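You operate a simulated robot arm through the tools that you are given. There is no shell and no other tool.

You are at the controls of a simulated robot arm. One attempt, no reset.

JOB
Return both inserts from the pins to the rack and wipe the plate.
Fine: gold on peg 1, silver on peg 2; the black one stays; the rag goes back. What is to be rubbed or washed off counts as gone when no trace of it is left.
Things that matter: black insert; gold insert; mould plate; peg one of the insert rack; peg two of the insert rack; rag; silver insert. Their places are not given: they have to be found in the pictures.

The check looks at the end state, three seconds after you hand in, the way a careful person would. Anything else that was tipped, shoved, dropped, spilled or broken makes it a failure.

ROBOT AND FRAMES
A 7-joint arm with a two-finger parallel gripper, fixed in place. Base frame: the origin is on the floor under the middle of its stand, x ahead of it, y to its left, z up. Readings come in mm, rad, newtons and seconds.
It reaches about 1147 mm from its shoulder. Its first joint turns from -2.897 to 2.897 rad. Payload 3.43 kg.
The tool frame sits at the grasp point between the pads (the TCP): z along the fingers, y along the line on which they close. The tips reach 30 mm beyond it. Largest opening 94 mm; finger width 28, thickness 10; the body of the gripper, 50 by 96 mm, starts 55 mm behind the TCP.
Orientation is told as [roll, pitch, yaw] about the base's x, y, z axes, in that order, counted from this pose: with the fingers straight down and closing along the base's y, the tool's x points along the base's -x, its y along +y and its z along -z.

CONTROLS
- The arm moves only by the tool servo_tool. Its argument "increments" is a list of rows, each a list of 7 numbers: the turn, a rotation vector about the base's x, y, z in units of 8 degrees (1.0 is 8 degrees), then the shift along the base's x, y, z in units of 25 mm (1.0 is 25 mm), then the gripper command, from -1 (shut) to 1 (fully open), values between in proportion. In form: [[wx, wy, wz, tx, ty, tz, hand], ...]. A call has 1 to 20 rows; each row shifts and turns the commanded pose from where the row before left it. A call with a number of a shift or a turn outside -1 to 1 is refused whole. Each row takes 0.2 s and may step no farther than 50 mm and 0.15 rad from the row before; otherwise, or with a gripper value out of range, the whole call is refused. Where a pose cannot be reached the arm comes as near as it can. A force on the tool above 40 N (or 10 N above the force at the start of the call, whichever is more), or a blocked arm, ends the call early, and 0.2 s more pass. The fingers move at their own pace (about 45 mm/s each) and stop on an object; they squeeze with about 36 N. The grip force told is the motor's: it shows also when the fingers shut on nothing. Time passes only in rows, and 0.2 s behind the last, so rows that do not move let the fingers close. The reply holds the time, the measured pose of the TCP, the force on the tool along the base axes, the opening and the grip force, in the units named above and with some noise, with the torque about the TCP (base axes, N m) and any sound that the robot's microphone picked up.
- Cameras (640 x 400 px; columns grow to the right, rows downward): "scene" is fixed at [399.9, 500, 1285.1]; the picture's right is [0.58, 0.81, 0.00], its down [0.69, -0.50, -0.53] and it looks along [-0.43, 0.31, -0.85] (base axes); focal length 320 px, centre (320, 200). "wrist" rides on the gripper at [76, 14, -103] in the tool frame; the picture's right is [-0.18, 0.98, 0.00], its down [-0.75, -0.14, -0.64] and it looks along [-0.63, -0.12, 0.77] (tool axes); focal length 243 px, centre (320, 200).
- snapshot(camera): a new picture of that camera. It takes no simulated time.
- pixel_to_xyz(camera, pixels): for up to 12 pixels [column, row] of the newest picture of that camera ("zoom" is the newest enlarged one), the place [x, y, z] in the base frame of the surface seen there, good to about 2 mm. It takes no simulated time.
- close_up(camera, box): a new picture of the part [left, top, right, bottom] of that camera's present view, enlarged. It takes no simulated time.
- finish_job(): hands the job in; it is judged then, once.

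Open the gripper and draw the arm clear of the work before you hand the job in, unless the task says otherwise.

The tools are called after "Call:" by a JSON object that holds its "name" and its "arguments". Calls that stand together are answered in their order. servo_tool: Moves the arm, as the interface text tells. Its arguments: {"type":"object","properties":{"increments":{"type":"array","items":{"type":"array","items":{"type":"number"}}}},"required":["increments"]} The other tools are called the same way: snapshot (camera) takes a picture; pixel_to_xyz (camera, pixels) gives the place of the surface under pixels of a picture; close_up (camera, box) takes an enlarged picture of a part of a camera's view; finish_job () hands the job in.

At the start:

```text
clock: 0.0
eef_pos: [50.8, 502.7, 960.8]
tool_rot: [0.0, 0.001, 0.0]
ft_force: [0.1, 0.0, -0.5]
torque: [0.02, -0.03, -0.02]
gripper_width: 93.8
grip_force: 0.1
```

scene: 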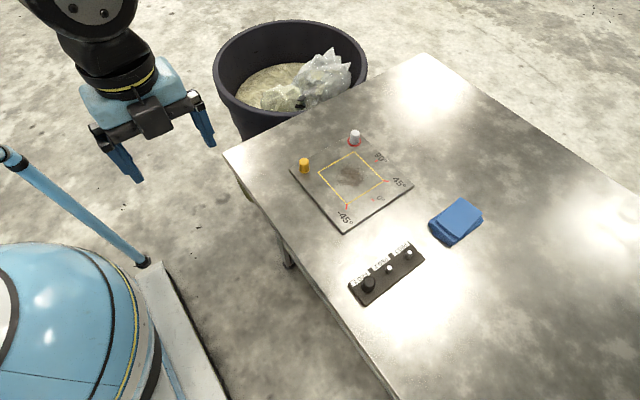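
wrist: 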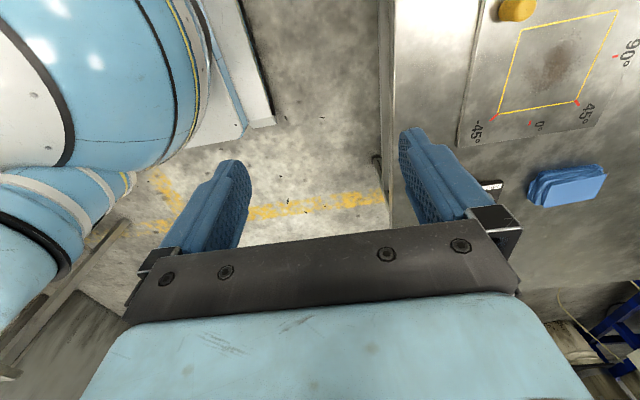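

The scene shows a plate with the gold insert (~304,165), the silver insert (~355,137), a stain (~350,177), the rack (~388,273) and a blue rag (~456,221). I take close-ups to see the details.

Call:
{"name": "close_up", "arguments": {"camera": "scene", "box": [270, 110, 430, 210]}}

Call:
{"name": "close_up", "arguments": {"camera": "scene", "box": [330, 190, 490, 310]}}

```text
4.00 times, centred on (350, 160) of scene
```

zoom: 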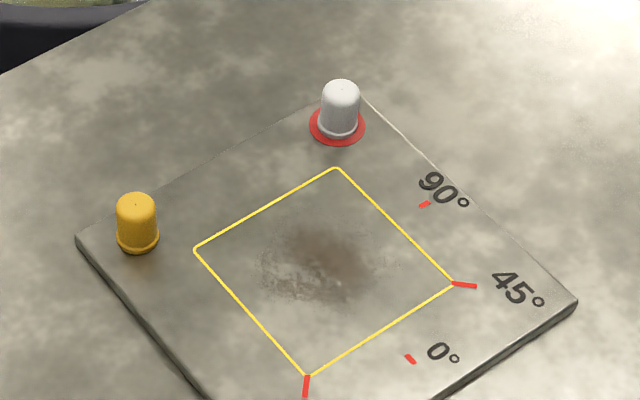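

```text
3.33 times, centred on (410, 250) of scene
```

zoom: 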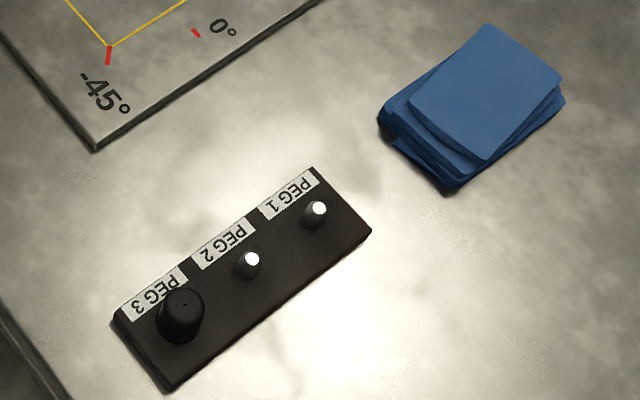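

Peg 1 is the rightmost one (zoom 315,213), peg 2 the middle one (248,263), and black sits on peg 3. I measure the rack and rag in this zoom and the plate items in the scene picture.

Call:
{"name": "pixel_to_xyz", "arguments": {"camera": "zoom", "pixels": [[319, 208], [252, 258], [183, 303], [314, 168], [371, 231], [168, 391], [113, 315], [488, 25], [565, 78], [487, 158], [408, 97], [450, 192]]}}

Call:
{"name": "pixel_to_xyz", "arguments": {"camera": "scene", "pixels": [[304, 160], [304, 171], [355, 132], [355, 142], [350, 177], [290, 170], [345, 232], [413, 186], [360, 134], [318, 172], [354, 152], [384, 181]]}}

```text
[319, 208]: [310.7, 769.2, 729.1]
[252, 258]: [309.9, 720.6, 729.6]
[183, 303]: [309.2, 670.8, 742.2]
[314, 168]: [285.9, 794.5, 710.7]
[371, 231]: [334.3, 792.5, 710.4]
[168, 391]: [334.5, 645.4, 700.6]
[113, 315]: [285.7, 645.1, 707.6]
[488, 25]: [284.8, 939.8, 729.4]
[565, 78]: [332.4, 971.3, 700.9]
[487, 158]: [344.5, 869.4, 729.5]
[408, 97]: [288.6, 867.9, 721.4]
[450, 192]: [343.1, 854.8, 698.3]
```

```text
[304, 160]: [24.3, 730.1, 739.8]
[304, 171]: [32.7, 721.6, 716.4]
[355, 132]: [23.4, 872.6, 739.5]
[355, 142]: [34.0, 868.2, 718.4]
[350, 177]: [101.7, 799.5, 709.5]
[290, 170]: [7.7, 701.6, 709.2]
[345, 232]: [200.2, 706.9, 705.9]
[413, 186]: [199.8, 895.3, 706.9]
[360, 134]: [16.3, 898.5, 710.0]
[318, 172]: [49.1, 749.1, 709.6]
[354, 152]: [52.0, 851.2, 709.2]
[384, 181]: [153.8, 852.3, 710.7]
```

Pegs are at x≈310 with y≈770 (peg 1) and 720 (peg 2), tops at z≈729. The gold insert is near (27,727), the silver near (26,872), and the plate top is z≈709.5. I move above the gold insert while yawing +90°, so the fingers close along x and stay clear of the neighbouring pegs later.

Call:
{"name": "servo_tool", "arguments": {"increments": [[0, 0, 0.9375, -0.08, 0.7, -0.35, 1], [0, 0, 0.9375, -0.08, 0.7, -0.35, 1], [0, 0, 0.9375, -0.08, 0.7, -0.35, 1], [0, 0, 0.9375, -0.08, 0.7, -0.35, 1], [0, 0, 0.9375, -0.08, 0.7, -0.35, 1], [0, 0, 0.9375, -0.08, 0.7, -0.35, 1], [0, 0, 0.9375, -0.08, 0.7, -0.35, 1], [0, 0, 0.9375, -0.08, 0.7, -0.35, 1], [0, 0, 0.9375, -0.08, 0.7, -0.35, 1], [0, 0, 0.9375, -0.08, 0.7, -0.35, 1], [0, 0, 0.9375, -0.08, 0.7, -0.35, 1], [0, 0, 0.9375, -0.08, 0.7, -0.35, 1]]}}

```text
clock: 2.6
eef_pos: [24.7, 714.5, 855.3]
tool_rot: [0.0, -0.001, 1.572]
ft_force: [-0.4, -0.1, 0.3]
torque: [0.02, -0.01, 0.02]
gripper_width: 94.2
grip_force: 0.0
```

The arm reached (24.7, 714.5, 855.3) with yaw 1.572. I take pictures from both cameras.

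Call:
{"name": "snapshot", "arguments": {"camera": "wrist"}}

Call:
{"name": "snapshot", "arguments": {"camera": "scene"}}

```text
taken
```

wrist: 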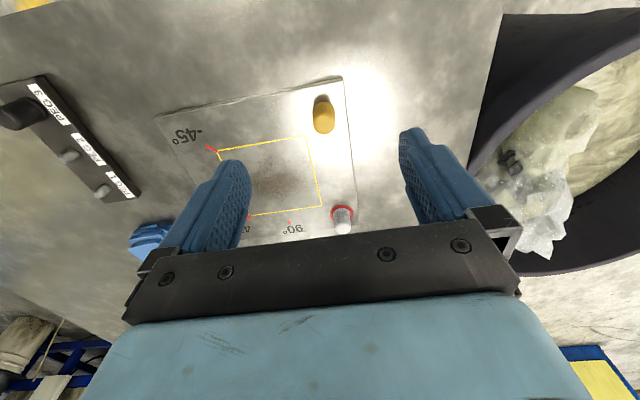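

```text
taken
```

scene: 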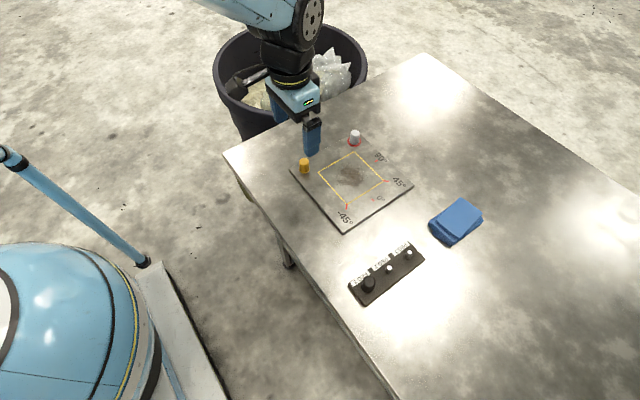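

In the wrist picture the gold insert is at (322,115) and the silver at (343,222). I enlarge that part to see their shape and seat.

Call:
{"name": "close_up", "arguments": {"camera": "wrist", "box": [260, 70, 420, 170]}}

Call:
{"name": "pixel_to_xyz", "arguments": {"camera": "wrist", "pixels": [[323, 122], [323, 100], [312, 118], [335, 118], [345, 229], [343, 212], [70, 156], [102, 190], [90, 180], [341, 77], [163, 115]]}}

```text
4.00 times, centred on (340, 120) of wrist
```

zoom: 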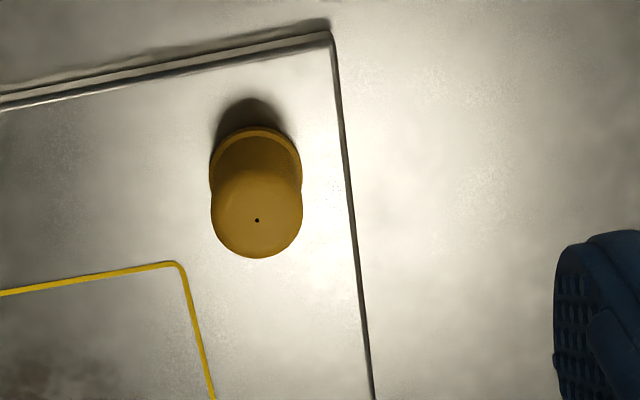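

```text
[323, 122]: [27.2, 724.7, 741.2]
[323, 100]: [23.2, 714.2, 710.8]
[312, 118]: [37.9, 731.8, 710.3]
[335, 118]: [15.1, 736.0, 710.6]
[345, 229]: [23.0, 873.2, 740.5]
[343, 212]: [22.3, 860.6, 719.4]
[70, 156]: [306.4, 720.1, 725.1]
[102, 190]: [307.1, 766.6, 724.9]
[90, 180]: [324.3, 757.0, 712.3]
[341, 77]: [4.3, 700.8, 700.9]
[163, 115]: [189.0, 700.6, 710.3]
```

The gold top has a centre dot at zoom (257,220). I measure it and its outline.

Call:
{"name": "pixel_to_xyz", "arguments": {"camera": "zoom", "pixels": [[257, 220], [214, 215], [300, 215], [257, 255], [257, 185], [255, 129], [212, 160], [300, 165]]}}

Call:
{"name": "close_up", "arguments": {"camera": "wrist", "box": [290, 180, 400, 250]}}

```text
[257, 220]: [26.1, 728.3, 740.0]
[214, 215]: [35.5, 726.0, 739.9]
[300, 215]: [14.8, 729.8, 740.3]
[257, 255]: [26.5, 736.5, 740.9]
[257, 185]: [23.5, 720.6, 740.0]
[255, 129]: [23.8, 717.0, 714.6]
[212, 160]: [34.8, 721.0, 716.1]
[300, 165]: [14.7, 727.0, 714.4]
```

```text
5.71 times, centred on (345, 215) of wrist
```

zoom: 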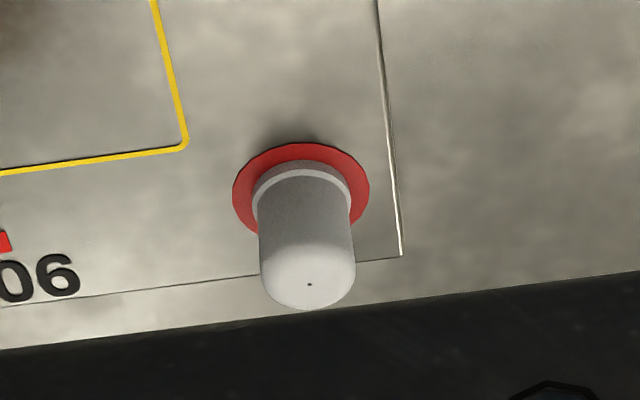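

The silver insert sits on a red ring flat on the plate; its top dot is at zoom (309,284). I measure it, then go to the gold insert.

Call:
{"name": "pixel_to_xyz", "arguments": {"camera": "zoom", "pixels": [[309, 284], [265, 275], [352, 275], [300, 150], [245, 195], [362, 195], [306, 200]]}}

Call:
{"name": "servo_tool", "arguments": {"increments": [[0, 0, 0, 0.03, 0.54, -0.5, 1], [0, 0, 0, 0, 0, -1, 1], [0, 0, 0, 0, 0, -1, 1], [0, 0, 0, 0, 0, -0.5, 1]]}}

```text
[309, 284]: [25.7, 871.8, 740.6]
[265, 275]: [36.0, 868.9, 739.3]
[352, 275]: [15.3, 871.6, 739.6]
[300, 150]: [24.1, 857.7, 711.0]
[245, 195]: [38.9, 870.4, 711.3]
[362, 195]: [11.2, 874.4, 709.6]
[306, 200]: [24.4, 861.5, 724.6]
```

```text
clock: 3.6
eef_pos: [27.7, 727.2, 779.8]
tool_rot: [-0.001, -0.001, 1.572]
ft_force: [-0.4, -0.6, 0.9]
torque: [0.0, -0.05, -0.03]
gripper_width: 93.9
grip_force: 0.1
```

Now at (27.7, 727.2, 779.8). I lower to z≈748, centred at (25.5, 728), and look before closing.

Call:
{"name": "servo_tool", "arguments": {"increments": [[0, 0, 0, -0.08, 0.05, -0.65, 1], [0, 0, 0, 0, 0, -0.65, 1], [0, 0, 0, 0, 0, 0, 1]]}}

Call:
{"name": "snapshot", "arguments": {"camera": "wrist"}}

Call:
{"name": "close_up", "arguments": {"camera": "scene", "box": [260, 90, 380, 190]}}

```text
clock: 4.4
eef_pos: [27.3, 727.9, 749.4]
tool_rot: [0.001, 0.001, 1.569]
ft_force: [-0.2, 0.5, 0.5]
torque: [-0.02, -0.02, 0.04]
gripper_width: 93.8
grip_force: 0.1
```

```text
taken
```

wrist: 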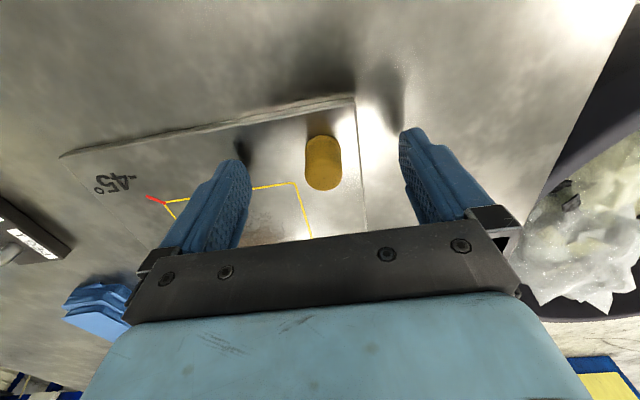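

```text
4.00 times, centred on (320, 140) of scene
```

zoom: 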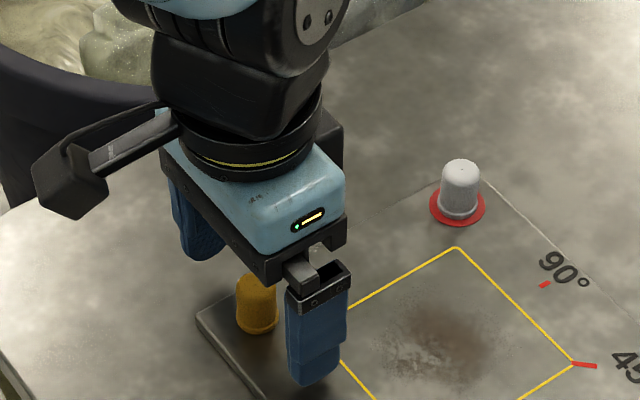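

The gold insert is midway between the fingers (wrist 322,165). I nudge x by −1.5 mm and close the fingers.

Call:
{"name": "servo_tool", "arguments": {"increments": [[0, 0, 0, -0.06, 0.0, 0, 0], [0, 0, 0, 0, 0, 0, -0.3], [0, 0, 0, 0, 0, 0, -0.5], [0, 0, 0, 0, 0, 0, -1], [0, 0, 0, 0, 0, 0, -1], [0, 0, 0, 0, 0, 0, -1]]}}

```text
clock: 5.8
eef_pos: [25.4, 728.1, 748.7]
tool_rot: [0.0, -0.001, 1.571]
ft_force: [-3.1, 1.0, 0.5]
torque: [0.03, 0.1, 0.01]
gripper_width: 20.9
grip_force: 36.5
```

The fingers hold the insert at 20.9 mm with 36.5 N. I lift slowly straight up and watch the force.

Call:
{"name": "servo_tool", "arguments": {"increments": [[0, 0, 0, 0, 0, 0.2, -1], [0, 0, 0, 0, 0, 0.3, -1], [0, 0, 0, 0, 0, 0.5, -1]]}}

```text
clock: 6.6
eef_pos: [24.0, 726.7, 773.1]
tool_rot: [-0.001, 0.005, 1.57]
ft_force: [0.3, -0.2, -1.0]
torque: [0.02, -0.01, -0.01]
gripper_width: 20.9
grip_force: 35.7
```

It came off freely, force near zero. I raise it further and check it in the pictures.

Call:
{"name": "servo_tool", "arguments": {"increments": [[0, 0, 0, 0, 0, 0.8, -1], [0, 0, 0, 0, 0, 0.8, -1], [0, 0, 0, 0, 0, 0.4, -1]]}}

Call:
{"name": "snapshot", "arguments": {"camera": "wrist"}}

Call:
{"name": "close_up", "arguments": {"camera": "scene", "box": [260, 90, 380, 190]}}

```text
clock: 7.4
eef_pos: [24.4, 728.6, 822.4]
tool_rot: [0.002, -0.001, 1.571]
ft_force: [-1.2, -0.6, -0.1]
torque: [-0.02, -0.01, -0.02]
gripper_width: 20.9
grip_force: 35.9
```

```text
taken
```

wrist: 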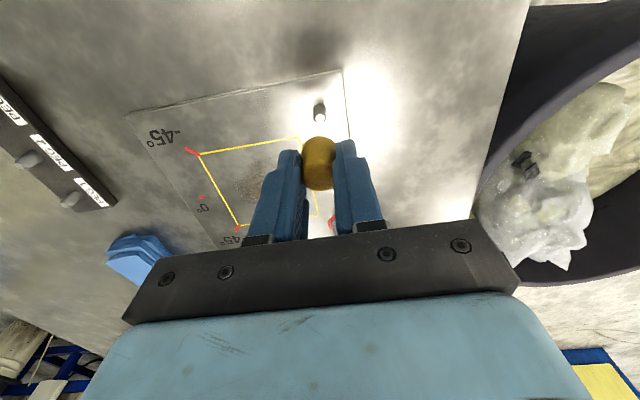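

```text
4.00 times, centred on (320, 140) of scene
```

zoom: 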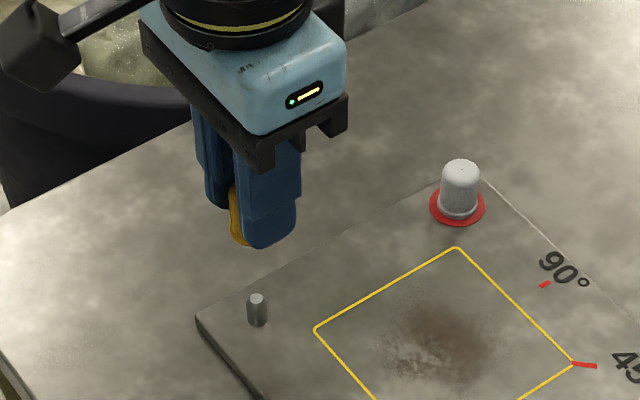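

The gold insert is held upright, and the bare pin is visible at zoom (257,298). I measure that pin, to know the insert's y offset in the grip, and re-measure the pegs in a fresh zoom.

Call:
{"name": "pixel_to_xyz", "arguments": {"camera": "zoom", "pixels": [[257, 297], [257, 300], [253, 298], [261, 298], [257, 310]]}}

Call:
{"name": "pixel_to_xyz", "arguments": {"camera": "wrist", "pixels": [[319, 117], [320, 110], [28, 160], [70, 200]]}}

Call:
{"name": "close_up", "arguments": {"camera": "scene", "box": [370, 235, 430, 285]}}

```text
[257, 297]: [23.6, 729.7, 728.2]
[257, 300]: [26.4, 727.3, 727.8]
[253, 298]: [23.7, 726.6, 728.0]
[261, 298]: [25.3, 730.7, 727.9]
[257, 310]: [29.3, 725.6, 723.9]
```

```text
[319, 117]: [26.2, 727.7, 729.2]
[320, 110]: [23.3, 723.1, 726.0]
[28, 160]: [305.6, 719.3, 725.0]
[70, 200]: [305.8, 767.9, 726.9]
```

```text
8.00 times, centred on (400, 260) of scene
```

zoom: 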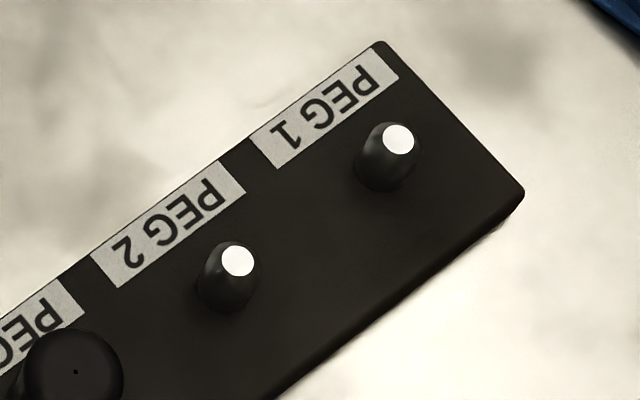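

The plate pin is at about (25, 728), matching the TCP at pick. I measure the peg tops at zoom (399,139) and (238,260).

Call:
{"name": "pixel_to_xyz", "arguments": {"camera": "zoom", "pixels": [[399, 139], [384, 139], [413, 139], [399, 126], [399, 152], [238, 260], [224, 260], [252, 260], [238, 247], [238, 273], [330, 240], [450, 200]]}}

```text
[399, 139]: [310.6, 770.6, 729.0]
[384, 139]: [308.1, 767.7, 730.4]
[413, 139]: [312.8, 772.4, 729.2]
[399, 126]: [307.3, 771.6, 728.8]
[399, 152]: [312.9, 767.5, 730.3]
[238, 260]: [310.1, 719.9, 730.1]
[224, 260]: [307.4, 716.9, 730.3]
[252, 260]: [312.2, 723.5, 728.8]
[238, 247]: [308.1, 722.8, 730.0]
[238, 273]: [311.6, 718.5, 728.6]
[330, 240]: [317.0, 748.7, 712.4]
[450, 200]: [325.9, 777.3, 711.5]
```

Peg 1 is at (310.3, 770), peg 2 at (310, 720.3), tops about 729.5. I carry the gold insert at z≈823 over to peg 1.

Call:
{"name": "servo_tool", "arguments": {"increments": [[0, 0, 0, 0.5, 0.141, 0, -1], [0, 0, 0, 0.95, 0.141, 0, -1], [0, 0, 0, 0.95, 0.141, 0, -1], [0, 0, 0, 0.95, 0.141, 0, -1], [0, 0, 0, 0.95, 0.141, 0, -1], [0, 0, 0, 0.95, 0.141, 0, -1], [0, 0, 0, 0.95, 0.141, 0, -1], [0, 0, 0, 0.95, 0.141, 0, -1], [0, 0, 0, 0.95, 0.141, 0, -1], [0, 0, 0, 0.95, 0.141, 0, -1], [0, 0, 0, 0.95, 0.141, 0, -1], [0, 0, 0, 0.95, 0.141, 0, -1], [0, 0, 0, 0.5, 0, 0, -1], [0, 0, 0, 0, 0, 0, -1]]}}

Call:
{"name": "snapshot", "arguments": {"camera": "wrist"}}

Call:
{"name": "close_up", "arguments": {"camera": "scene", "box": [330, 190, 490, 310]}}

```text
clock: 10.4
eef_pos: [312.4, 770.3, 822.9]
tool_rot: [-0.001, -0.001, 1.572]
ft_force: [0.1, 0.5, 0.5]
torque: [-0.01, 0.03, 0.01]
gripper_width: 20.6
grip_force: 35.8
```

```text
taken
```

wrist: 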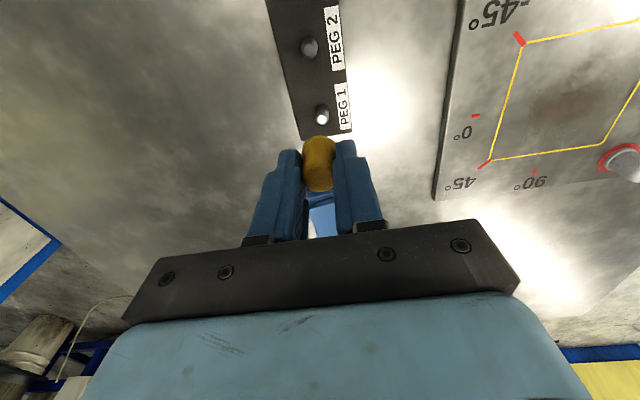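

```text
3.33 times, centred on (410, 250) of scene
```

zoom: 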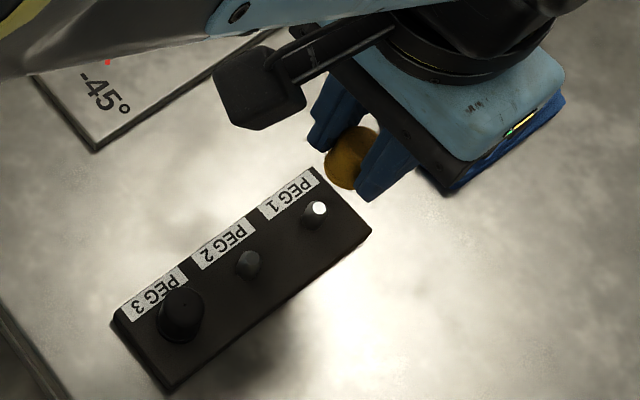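

Peg 1's top shows at wrist (322,118), nearly where the plate pin showed (319,117) right after lifting. I enlarge to refine the alignment.

Call:
{"name": "close_up", "arguments": {"camera": "wrist", "box": [280, 80, 360, 200]}}

```text
3.33 times, centred on (320, 140) of wrist
```

zoom: 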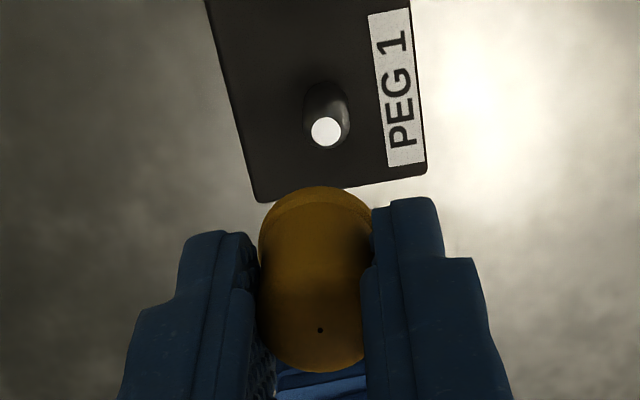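

Call:
{"name": "pixel_to_xyz", "arguments": {"camera": "zoom", "pixels": [[326, 131], [313, 131], [339, 131], [326, 120], [326, 142], [320, 330], [320, 200], [265, 300], [368, 300]]}}

```text
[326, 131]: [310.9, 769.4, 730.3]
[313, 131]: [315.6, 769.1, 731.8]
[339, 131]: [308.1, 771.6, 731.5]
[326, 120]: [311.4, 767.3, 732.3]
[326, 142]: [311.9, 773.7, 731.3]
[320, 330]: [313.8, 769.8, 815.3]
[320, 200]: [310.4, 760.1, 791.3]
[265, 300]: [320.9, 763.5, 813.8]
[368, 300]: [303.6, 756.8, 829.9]
```

Peg at about (310.5–311.3, 770); the TCP reads (312.4, 770.3). I take a couple of still readings to average out the noise.

Call:
{"name": "servo_tool", "arguments": {"increments": [[0, 0, 0, 0, 0, 0, -1]]}}

Call:
{"name": "servo_tool", "arguments": {"increments": [[0, 0, 0, 0, 0, 0, -1]]}}

Call:
{"name": "servo_tool", "arguments": {"increments": [[0, 0, 0, 0, 0, 0, -1]]}}

```text
clock: 10.8
eef_pos: [312.3, 769.5, 823.1]
tool_rot: [0.001, 0.0, 1.569]
ft_force: [0.5, 0.5, 0.3]
torque: [0.04, 0.01, 0.01]
gripper_width: 20.5
grip_force: 36.7
```

```text
clock: 11.2
eef_pos: [310.5, 769.2, 822.7]
tool_rot: [0.0, -0.001, 1.572]
ft_force: [-1.0, -0.1, 0.5]
torque: [-0.03, 0.0, -0.03]
gripper_width: 20.9
grip_force: 35.7
```

```text
clock: 11.6
eef_pos: [311.3, 769.3, 824.2]
tool_rot: [0.0, -0.002, 1.571]
ft_force: [0.3, 0.2, -0.5]
torque: [-0.01, -0.01, 0.03]
gripper_width: 20.8
grip_force: 36.1
```

Averaged TCP ≈ (311.6, 769.6). I shift −1 mm in x and +0.4 in y, and lower to z≈775, just above the peg top, and look.

Call:
{"name": "servo_tool", "arguments": {"increments": [[0, 0, 0, -0.04, 0.015, -0.6, -1], [0, 0, 0, 0, 0, -0.6, -1], [0, 0, 0, 0, 0, -0.6, -1], [0, 0, 0, 0, 0, -0.1, -1], [0, 0, 0, 0, 0, 0, -1]]}}

Call:
{"name": "close_up", "arguments": {"camera": "wrist", "box": [280, 80, 360, 200]}}

Call:
{"name": "close_up", "arguments": {"camera": "scene", "box": [360, 220, 440, 280]}}

```text
clock: 12.8
eef_pos: [310.2, 769.7, 775.6]
tool_rot: [-0.002, -0.001, 1.57]
ft_force: [-0.9, -0.4, 0.2]
torque: [0.0, -0.01, -0.03]
gripper_width: 20.8
grip_force: 36.0
```

```text
3.33 times, centred on (320, 140) of wrist
```

zoom: 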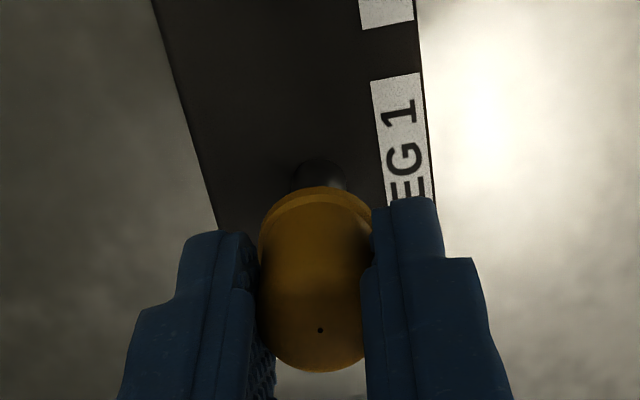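

```text
6.67 times, centred on (400, 250) of scene
```

zoom: 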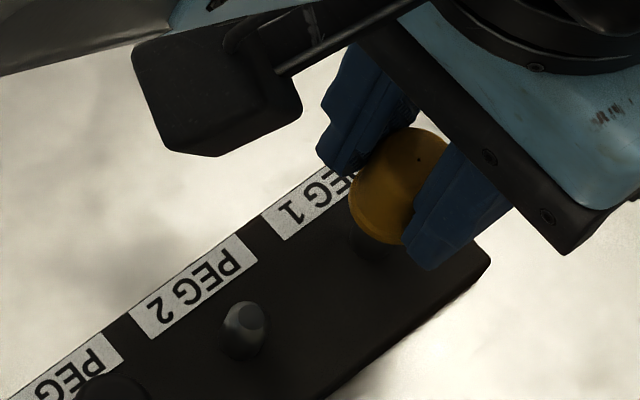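

The peg (zoom 320,170) lies right under the insert in the wrist view. I lower slowly and watch the force.

Call:
{"name": "servo_tool", "arguments": {"increments": [[0, 0, 0, 0, 0, -0.15, -1], [0, 0, 0, 0, 0, -0.15, -1], [0, 0, 0, 0, 0, -0.15, -1], [0, 0, 0, 0, 0, -0.1, -1]]}}

```text
clock: 13.8
eef_pos: [309.8, 770.0, 761.4]
tool_rot: [0.0, 0.0, 1.57]
ft_force: [-0.1, -0.1, 0.5]
torque: [-0.03, -0.01, -0.01]
gripper_width: 20.4
grip_force: 35.9
```

At z=761 the insert's bottom is already below the peg top with no contact force, so the peg is inside the bore. I go on down to about 750.

Call:
{"name": "servo_tool", "arguments": {"increments": [[0, 0, 0, 0, 0, -0.15, -1], [0, 0, 0, 0, 0, -0.15, -1], [0, 0, 0, 0, 0, -0.1, -1]]}}

```text
clock: 14.6
eef_pos: [308.7, 770.2, 750.7]
tool_rot: [0.002, 0.0, 1.569]
ft_force: [-1.1, -0.5, 0.0]
torque: [0.01, 0.01, 0.0]
gripper_width: 20.7
grip_force: 36.4
```

Still no force; seat is expected near 749.5. I step down a further 2 mm gently.

Call:
{"name": "servo_tool", "arguments": {"increments": [[0, 0, 0, 0, 0, -0.04, -1], [0, 0, 0, 0, 0, -0.04, -1]]}}

```text
clock: 15.2
eef_pos: [308.8, 769.6, 750.6]
tool_rot: [-0.001, -0.001, 1.571]
ft_force: [0.4, -1.5, 1.8]
torque: [-0.11, -0.03, 0.01]
gripper_width: 20.5
grip_force: 36.3
```

Call:
{"name": "servo_tool", "arguments": {"increments": [[0, 0, 0, 0, 0, -0.03, -1], [0, 0, 0, 0, 0, 0, -1]]}}

Call:
{"name": "close_up", "arguments": {"camera": "wrist", "box": [280, 80, 360, 200]}}

```text
clock: 15.8
eef_pos: [310.2, 769.1, 750.3]
tool_rot: [0.0, -0.003, 1.571]
ft_force: [-0.2, -0.9, 9.5]
torque: [-0.08, 0.02, 0.02]
gripper_width: 20.8
grip_force: 35.8
```

```text
3.33 times, centred on (320, 140) of wrist
```

zoom: 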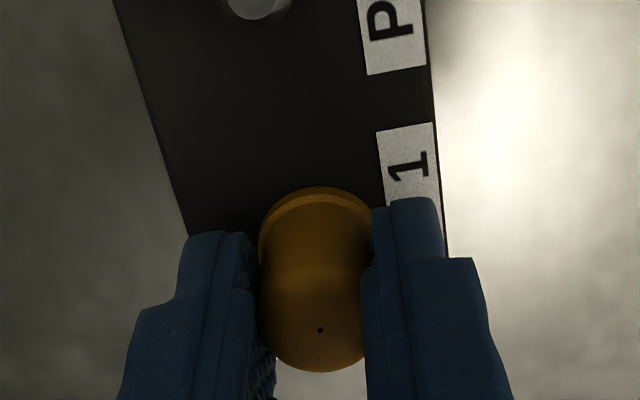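

9.5 N upward: the insert is seated on peg 1. I open the fingers and then lift straight up.

Call:
{"name": "servo_tool", "arguments": {"increments": [[0, 0, 0, 0, 0, 0.02, -0.4], [0, 0, 0, 0, 0, 0, 0], [0, 0, 0, 0, 0, 0, 0.5], [0, 0, 0, 0, 0, 0, 1], [0, 0, 0, 0, 0, 0, 1], [0, 0, 0, 0, 0, 0.5, 1], [0, 0, 0, 0, 0, 1, 1], [0, 0, 0, 0, 0, 1, 1], [0, 0, 0, 0, 0, 0.5, 1]]}}

Call:
{"name": "snapshot", "arguments": {"camera": "wrist"}}

Call:
{"name": "close_up", "arguments": {"camera": "scene", "box": [330, 190, 490, 310]}}

```text
clock: 17.8
eef_pos: [308.3, 768.4, 824.6]
tool_rot: [-0.001, 0.001, 1.572]
ft_force: [0.4, 0.9, 0.2]
torque: [0.02, -0.01, 0.01]
gripper_width: 93.9
grip_force: 0.1
```

```text
taken
```

wrist: 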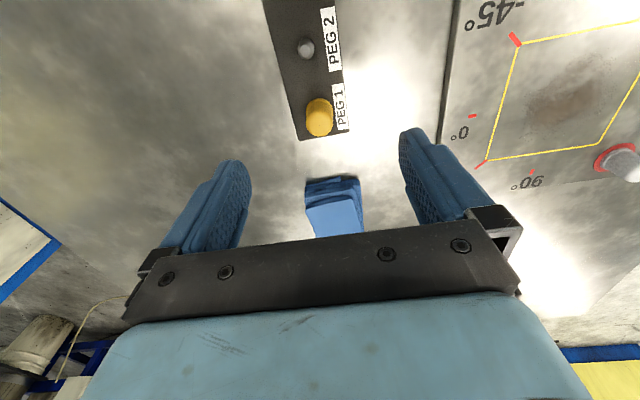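

```text
3.33 times, centred on (410, 250) of scene
```

zoom: 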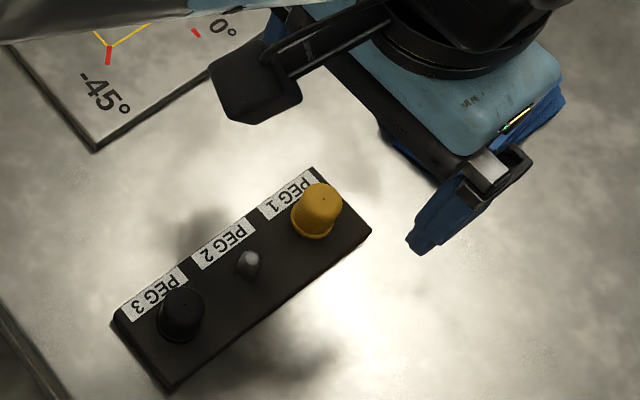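

Gold sits on peg 1. Now I go over to the silver insert at (25.5, 871.5), staying at z≈825.

Call:
{"name": "servo_tool", "arguments": {"increments": [[0, 0, 0, -0.5, 0.312, 0, 1], [0, 0, 0, -0.9, 0.312, 0, 1], [0, 0, 0, -0.9, 0.312, 0, 1], [0, 0, 0, -0.9, 0.312, 0, 1], [0, 0, 0, -0.9, 0.312, 0, 1], [0, 0, 0, -0.9, 0.312, 0, 1], [0, 0, 0, -0.9, 0.312, 0, 1], [0, 0, 0, -0.9, 0.312, 0, 1], [0, 0, 0, -0.9, 0.312, 0, 1], [0, 0, 0, -0.9, 0.312, 0, 1], [0, 0, 0, -0.9, 0.312, 0, 1], [0, 0, 0, -0.9, 0.312, 0, 1], [0, 0, 0, -0.9, 0.312, 0, 1], [0, 0, 0, 0, 0, 0, 1]]}}

Call:
{"name": "snapshot", "arguments": {"camera": "wrist"}}

Call:
{"name": "snapshot", "arguments": {"camera": "scene"}}

```text
clock: 20.8
eef_pos: [29.2, 870.3, 825.9]
tool_rot: [0.001, 0.0, 1.571]
ft_force: [0.4, 0.0, -0.3]
torque: [0.01, -0.02, 0.03]
gripper_width: 94.1
grip_force: 0.0
```

```text
taken
```

wrist: 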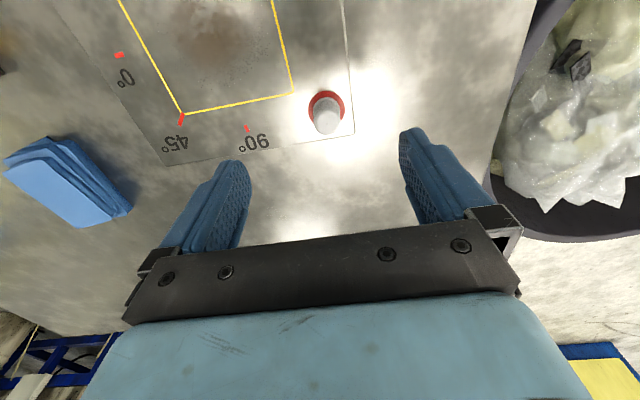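

```text
taken
```

scene: 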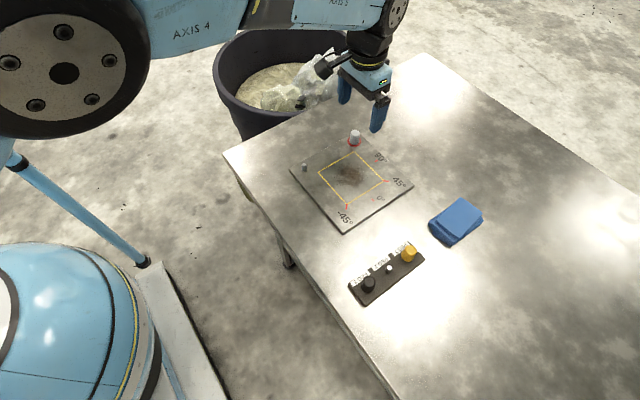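

The silver insert is at wrist (326,115), between the fingers. I shift −1.5 mm in x and lower to z≈748, then close in the next step.

Call:
{"name": "servo_tool", "arguments": {"increments": [[0, 0, 0, -0.06, 0, -0.8, 1], [0, 0, 0, 0, 0, -0.8, 1], [0, 0, 0, 0, 0, -0.8, 1], [0, 0, 0, 0, 0, -0.4, 1], [0, 0, 0, 0, 0, -0.25, 1], [0, 0, 0, 0, 0, 0, 1]]}}

Call:
{"name": "snapshot", "arguments": {"camera": "wrist"}}

Call:
{"name": "close_up", "arguments": {"camera": "scene", "box": [300, 90, 420, 190]}}

```text
clock: 22.2
eef_pos: [25.7, 871.0, 747.5]
tool_rot: [0.002, 0.0, 1.568]
ft_force: [0.1, 0.1, 0.4]
torque: [0.01, -0.05, 0.01]
gripper_width: 93.9
grip_force: 0.1
```

```text
taken
```

wrist: 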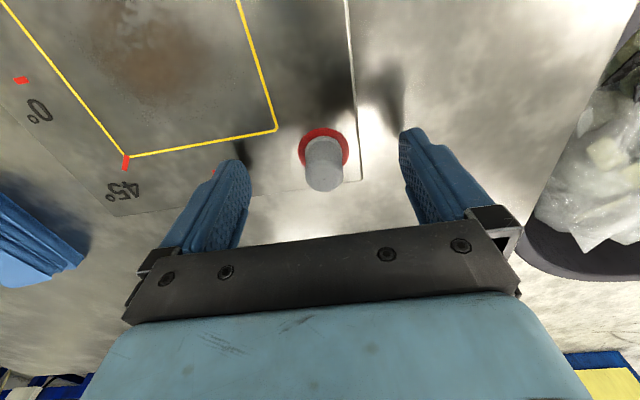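

```text
4.00 times, centred on (360, 140) of scene
```

zoom: 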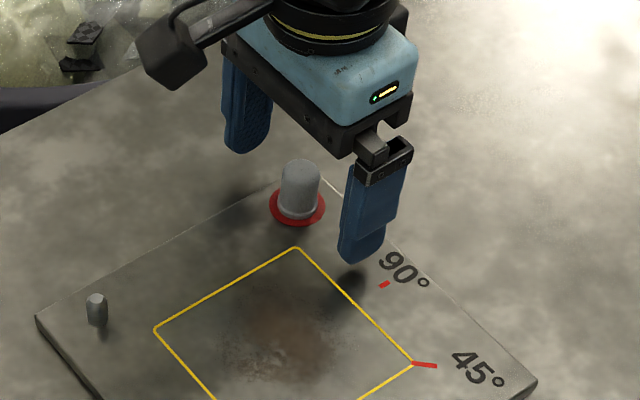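

The silver insert is centred between the fingers (wrist 324,165). I close on it.

Call:
{"name": "servo_tool", "arguments": {"increments": [[0, 0, 0, 0, 0, 0, 0], [0, 0, 0, 0, 0, 0, -0.3], [0, 0, 0, 0, 0, 0, -0.5], [0, 0, 0, 0, 0, 0, -1], [0, 0, 0, 0, 0, 0, -1], [0, 0, 0, 0, 0, 0, -1]]}}

```text
clock: 23.6
eef_pos: [24.4, 872.9, 747.1]
tool_rot: [0.003, -0.001, 1.571]
ft_force: [-14.5, 4.0, -1.0]
torque: [0.13, 0.37, -0.04]
gripper_width: 20.9
grip_force: 36.2
```

Grip is at 20.9 mm but there's a side force of −14.5 N in x: the tool is slightly off to +x. I ease the tool −1 mm in x and read again.

Call:
{"name": "servo_tool", "arguments": {"increments": [[0, 0, 0, -0.04, 0.0, 0, -1], [0, 0, 0, 0, 0, 0, -1]]}}

```text
clock: 24.2
eef_pos: [23.6, 871.6, 747.7]
tool_rot: [0.0, 0.0, 1.57]
ft_force: [-15.5, 0.3, -0.9]
torque: [0.04, 0.41, -0.01]
gripper_width: 20.8
grip_force: 36.5
```

Force unchanged at −15.5 N. I move another −1 mm to see whether it responds.

Call:
{"name": "servo_tool", "arguments": {"increments": [[0, 0, 0, -0.04, 0.0, 0, -1], [0, 0, 0, 0, 0, 0, -1], [0, 0, 0, 0, 0, 0, -1]]}}

Call:
{"name": "close_up", "arguments": {"camera": "wrist", "box": [270, 100, 380, 200]}}

Call:
{"name": "close_up", "arguments": {"camera": "scene", "box": [320, 100, 390, 160]}}

```text
clock: 25.0
eef_pos: [24.3, 870.0, 747.7]
tool_rot: [0.001, -0.002, 1.571]
ft_force: [-8.6, 6.8, -2.5]
torque: [0.3, 0.18, 0.0]
gripper_width: 20.5
grip_force: 36.1
```

```text
4.00 times, centred on (325, 150) of wrist
```

zoom: 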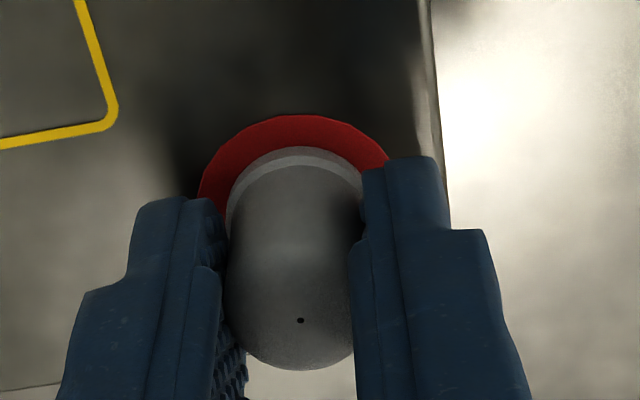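

```text
6.67 times, centred on (355, 130) of scene
```

zoom: 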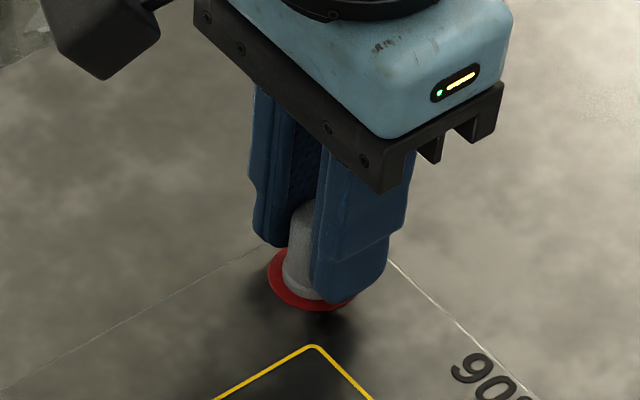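

The side force fell to −8.6 N, so the insert sits stiffly at a slightly lower x. I try a very small lift (2 mm) and read the force.

Call:
{"name": "servo_tool", "arguments": {"increments": [[0, 0, 0, -0.02, 0.0, 0.04, -1], [0, 0, 0, 0, 0, 0.04, -1], [0, 0, 0, 0, 0, 0, -1]]}}

```text
clock: 25.8
eef_pos: [24.8, 871.7, 750.0]
tool_rot: [-0.001, 0.001, 1.57]
ft_force: [-0.3, 0.5, 1.0]
torque: [-0.01, 0.01, -0.01]
gripper_width: 20.6
grip_force: 35.9
```

The forces vanished and z rose to 750: the insert is lifting freely. I continue upward slowly.

Call:
{"name": "servo_tool", "arguments": {"increments": [[0, 0, 0, 0, 0, 0.15, -1], [0, 0, 0, 0, 0, 0.2, -1], [0, 0, 0, 0, 0, 0.3, -1], [0, 0, 0, 0, 0, 0.3, -1]]}}

Call:
{"name": "close_up", "arguments": {"camera": "scene", "box": [310, 90, 410, 160]}}

Call:
{"name": "close_up", "arguments": {"camera": "wrist", "box": [270, 80, 380, 200]}}

```text
clock: 26.8
eef_pos: [23.7, 869.6, 774.4]
tool_rot: [0.001, 0.0, 1.571]
ft_force: [-0.6, -0.1, -0.6]
torque: [-0.02, 0.0, -0.03]
gripper_width: 20.6
grip_force: 35.4
```

```text
5.71 times, centred on (360, 125) of scene
```

zoom: 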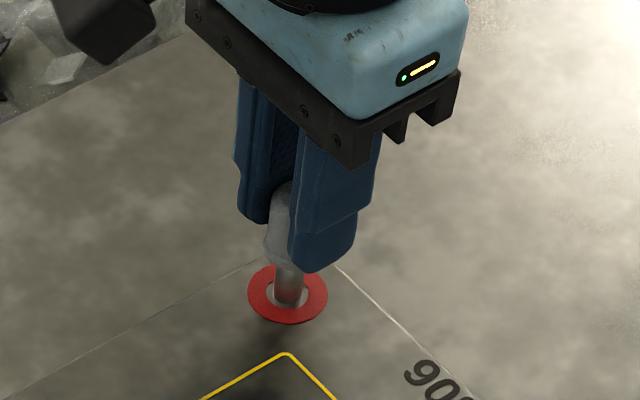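

```text
3.33 times, centred on (325, 140) of wrist
```

zoom: 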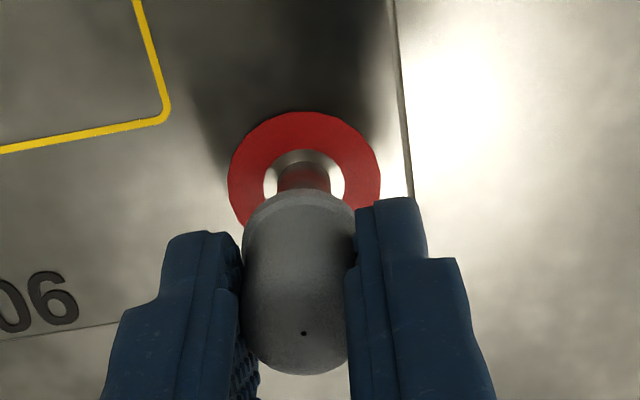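

The silver insert is clear of its pin and hangs upright. I lift to z≈825 and measure the freed pin.

Call:
{"name": "servo_tool", "arguments": {"increments": [[0, 0, 0, 0, 0, 0.6, -1], [0, 0, 0, 0, 0, 0.8, -1], [0, 0, 0, 0, 0, 0.6, -1], [0, 0, 0, 0, 0, 0, -1]]}}

Call:
{"name": "close_up", "arguments": {"camera": "wrist", "box": [280, 80, 360, 200]}}

Call:
{"name": "close_up", "arguments": {"camera": "scene", "box": [310, 90, 410, 160]}}

```text
clock: 27.8
eef_pos: [23.6, 871.9, 825.2]
tool_rot: [-0.001, 0.001, 1.569]
ft_force: [-0.4, 0.3, -0.3]
torque: [0.01, 0.01, -0.04]
gripper_width: 20.9
grip_force: 35.7
```

```text
3.33 times, centred on (320, 140) of wrist
```

zoom: 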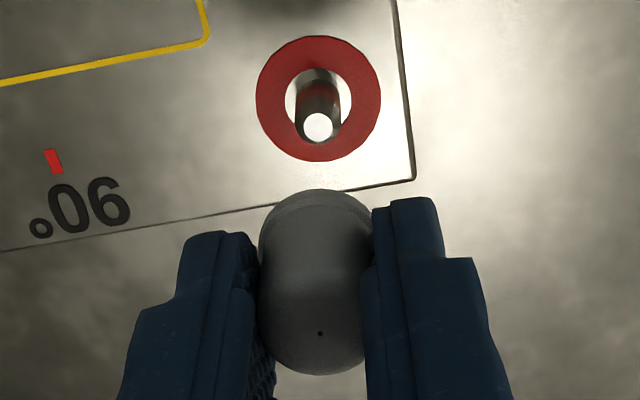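

```text
5.71 times, centred on (360, 125) of scene
```

zoom: 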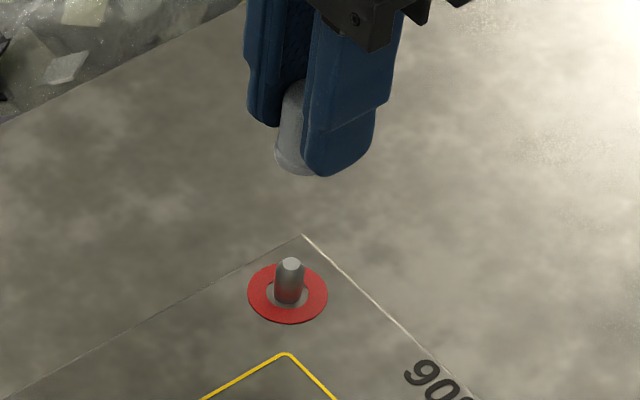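

The pin top shows at zoom (318,127) when the insert hangs exactly over it; I use this as the alignment reference. I carry the silver insert to above peg 2 at (309.5, 720.3).

Call:
{"name": "servo_tool", "arguments": {"increments": [[0, 0, 0, 0.4, -0.2, 0, -1], [0, 0, 0, 0.9, -0.45, 0, -1], [0, 0, 0, 0.9, -0.45, 0, -1], [0, 0, 0, 0.9, -0.45, 0, -1], [0, 0, 0, 0.9, -0.45, 0, -1], [0, 0, 0, 0.9, -0.45, 0, -1], [0, 0, 0, 0.9, -0.45, 0, -1], [0, 0, 0, 0.9, -0.45, 0, -1], [0, 0, 0, 0.9, -0.45, 0, -1], [0, 0, 0, 0.9, -0.45, 0, -1], [0, 0, 0, 0.9, -0.45, 0, -1], [0, 0, 0, 0.9, -0.45, 0, -1], [0, 0, 0, 0.9, -0.45, 0, -1], [0, 0, 0, 0.25, -0.444, 0, -1], [0, 0, 0, 0, 0, 0, -1], [0, 0, 0, 0, 0, 0, -1]]}}

Call:
{"name": "close_up", "arguments": {"camera": "wrist", "box": [280, 80, 360, 200]}}

Call:
{"name": "close_up", "arguments": {"camera": "scene", "box": [330, 190, 490, 310]}}

```text
clock: 31.2
eef_pos: [308.1, 720.2, 824.1]
tool_rot: [0.001, -0.001, 1.571]
ft_force: [-0.1, 0.0, 0.0]
torque: [0.01, -0.03, -0.01]
gripper_width: 20.8
grip_force: 36.4
```

```text
3.33 times, centred on (320, 140) of wrist
```

zoom: 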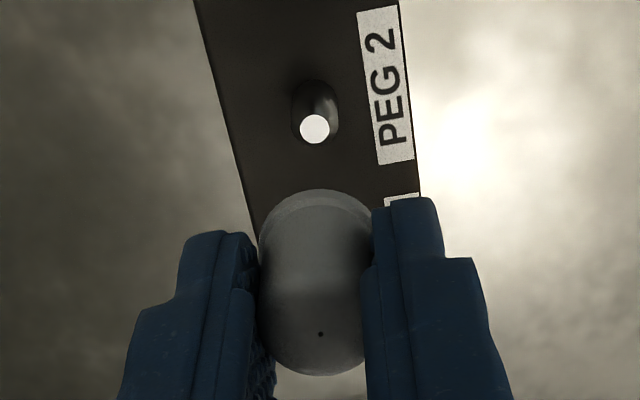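

```text
3.33 times, centred on (410, 250) of scene
```

zoom: 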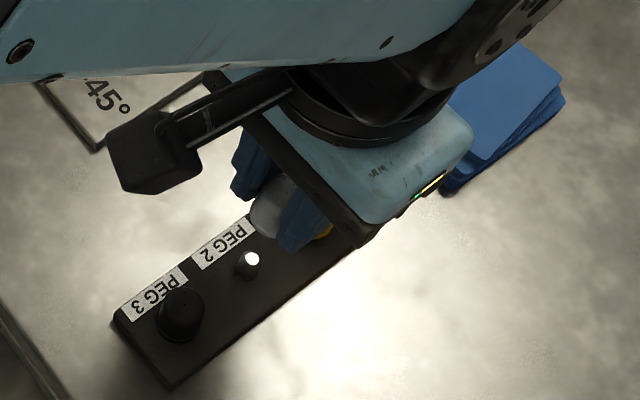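

Peg 2 shows at zoom (314,129) versus the reference (318,127), i.e. about 0.8 mm off. I correct by +0.8 mm in x, +0.4 in y, and lower to z≈775.

Call:
{"name": "servo_tool", "arguments": {"increments": [[0, 0, 0, 0.03, 0.015, -0.6, -1], [0, 0, 0, 0, 0, -0.6, -1], [0, 0, 0, 0, 0, -0.6, -1], [0, 0, 0, 0, 0, -0.15, -1], [0, 0, 0, 0, 0, 0, -1]]}}

Call:
{"name": "close_up", "arguments": {"camera": "wrist", "box": [280, 80, 360, 200]}}

Call:
{"name": "close_up", "arguments": {"camera": "scene", "box": [350, 220, 430, 290]}}

```text
clock: 32.4
eef_pos: [309.3, 722.6, 774.8]
tool_rot: [-0.001, 0.0, 1.571]
ft_force: [0.5, -0.3, 0.0]
torque: [-0.01, 0.02, -0.01]
gripper_width: 20.9
grip_force: 35.4
```

```text
3.33 times, centred on (320, 140) of wrist
```

zoom: 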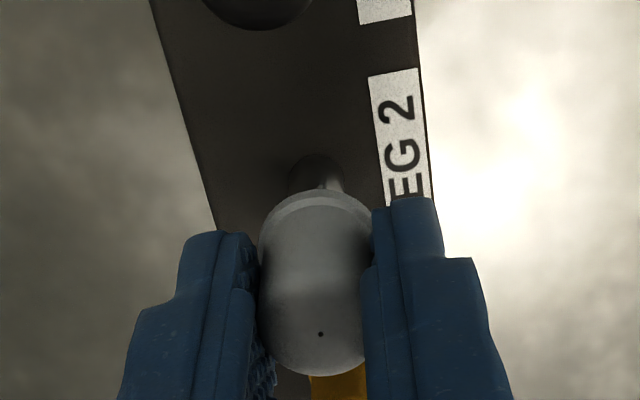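

```text
5.71 times, centred on (390, 255) of scene
```

zoom: 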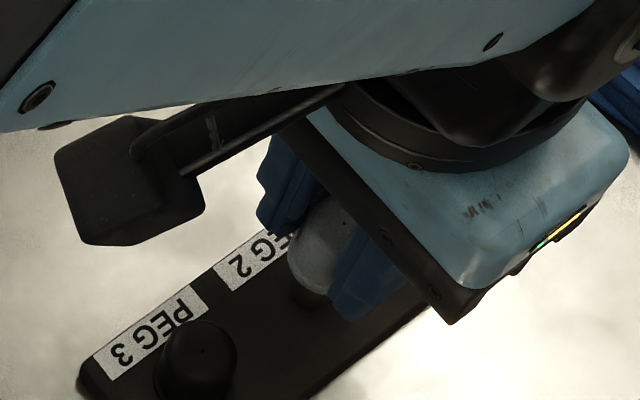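

The peg is centred beneath the insert (zoom 316,170). I lower slowly onto it.

Call:
{"name": "servo_tool", "arguments": {"increments": [[0, 0, 0, 0, 0, -0.15, -1], [0, 0, 0, 0, 0, -0.15, -1], [0, 0, 0, 0, 0, -0.15, -1], [0, 0, 0, 0, 0, -0.1, -1]]}}

```text
clock: 33.4
eef_pos: [308.9, 721.2, 760.1]
tool_rot: [0.001, -0.001, 1.569]
ft_force: [-0.4, -2.8, 0.7]
torque: [-0.13, -0.05, 0.04]
gripper_width: 20.6
grip_force: 36.1
```

The peg is in the bore with a small −2.8 N in y; I ease 0.4 mm back in y and go on down.

Call:
{"name": "servo_tool", "arguments": {"increments": [[0, 0, 0, 0, -0.015, -0.15, -1], [0, 0, 0, 0, 0, -0.15, -1], [0, 0, 0, 0, 0, -0.1, -1]]}}

```text
clock: 34.2
eef_pos: [309.8, 721.8, 751.1]
tool_rot: [0.001, -0.001, 1.57]
ft_force: [0.0, 0.6, -0.4]
torque: [0.02, -0.04, 0.03]
gripper_width: 20.7
grip_force: 36.0
```

Call:
{"name": "servo_tool", "arguments": {"increments": [[0, 0, 0, 0, 0, -0.04, -1], [0, 0, 0, 0, 0, -0.04, -1], [0, 0, 0, 0, 0, 0, -1]]}}

```text
clock: 35.0
eef_pos: [309.6, 722.1, 749.9]
tool_rot: [0.0, 0.0, 1.57]
ft_force: [0.0, -0.4, -0.2]
torque: [0.01, 0.01, 0.03]
gripper_width: 20.9
grip_force: 35.7
```

No contact yet; I lower another 1 mm at a time until the force shows seating.

Call:
{"name": "servo_tool", "arguments": {"increments": [[0, 0, 0, 0, 0, -0.03, -1], [0, 0, 0, 0, 0, 0, -1]]}}

```text
clock: 35.6
eef_pos: [310.5, 721.2, 749.8]
tool_rot: [-0.001, -0.002, 1.571]
ft_force: [-1.4, -1.6, 9.1]
torque: [-0.06, 0.05, 0.0]
gripper_width: 20.7
grip_force: 35.7
```

9.1 N upward: the silver insert is seated on peg 2. I release and lift away.

Call:
{"name": "servo_tool", "arguments": {"increments": [[0, 0, 0, 0, 0, 0.02, -0.4], [0, 0, 0, 0, 0, 0, 0], [0, 0, 0, 0, 0, 0, 0.5], [0, 0, 0, 0, 0, 0, 1], [0, 0, 0, 0, 0, 0, 1], [0, 0, 0, 0, 0, 0.5, 1], [0, 0, 0, 0, 0, 1, 1], [0, 0, 0, 0, 0, 1, 1], [0, 0, 0, 0, 0, 1, 1], [0, 0, 0, 0, 0, 1, 1]]}}

Call:
{"name": "snapshot", "arguments": {"camera": "wrist"}}

Call:
{"name": "close_up", "arguments": {"camera": "scene", "box": [330, 190, 490, 310]}}

```text
clock: 37.8
eef_pos: [310.8, 721.9, 860.6]
tool_rot: [0.001, -0.001, 1.57]
ft_force: [0.3, 0.1, -0.2]
torque: [-0.02, -0.03, 0.0]
gripper_width: 94.1
grip_force: 0.1
```

```text
taken
```

wrist: 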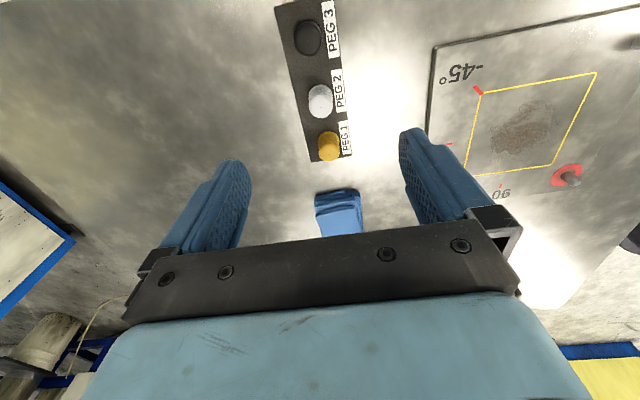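

```text
3.33 times, centred on (410, 250) of scene
```

zoom: 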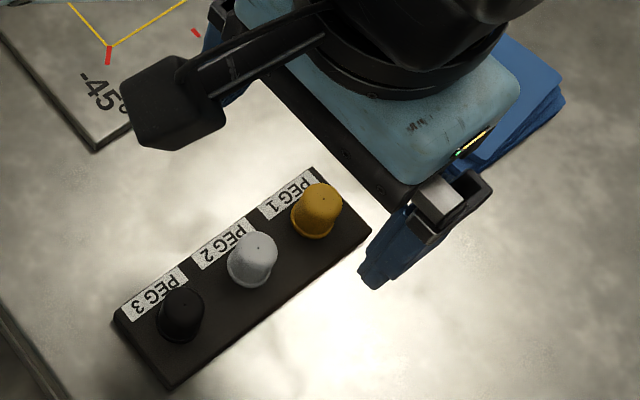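

Gold is on peg 1, silver on peg 2, black untouched on peg 3. I move over the plate at height, so that the scene camera sees the rag freely and the wrist sees the stain.

Call:
{"name": "servo_tool", "arguments": {"increments": [[0, 0, 0, -0.8, 0, 0.2, 1], [0, 0, 0, -0.9, 0, 0.2, 1], [0, 0, 0, -0.9, 0, 0.2, 1], [0, 0, 0, -0.9, 0, 0.2, 1], [0, 0, 0, -0.9, 0, 0.2, 1], [0, 0, 0, -0.9, 0, 0.2, 1], [0, 0, 0, -0.9, 0, 0, 1], [0, 0, 0, -0.9, 0, 0, 1], [0, 0, 0, -0.9, 0, 0, 1], [0, 0, 0, -0.4, 0, 0, 1], [0, 0, 0, 0, 0, 0, 1]]}}

Call:
{"name": "snapshot", "arguments": {"camera": "wrist"}}

Call:
{"name": "close_up", "arguments": {"camera": "scene", "box": [400, 180, 510, 260]}}

```text
clock: 40.2
eef_pos: [99.1, 721.9, 892.4]
tool_rot: [0.0, 0.001, 1.571]
ft_force: [0.5, 0.5, 0.3]
torque: [-0.01, 0.0, 0.01]
gripper_width: 93.9
grip_force: 0.1
```

```text
taken
```

wrist: 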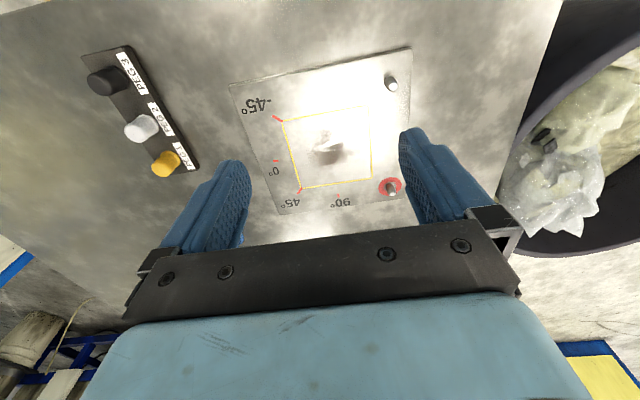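

```text
5.00 times, centred on (455, 220) of scene
```

zoom: 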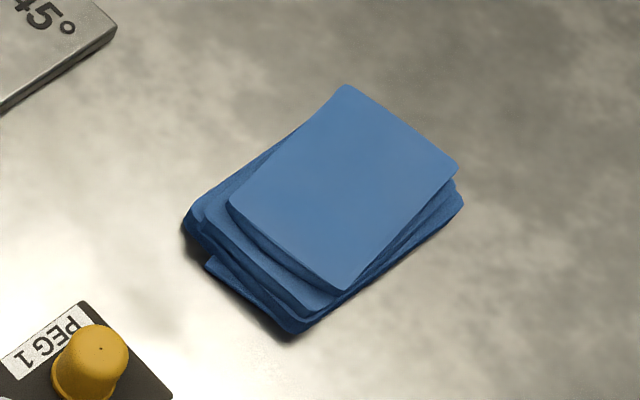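

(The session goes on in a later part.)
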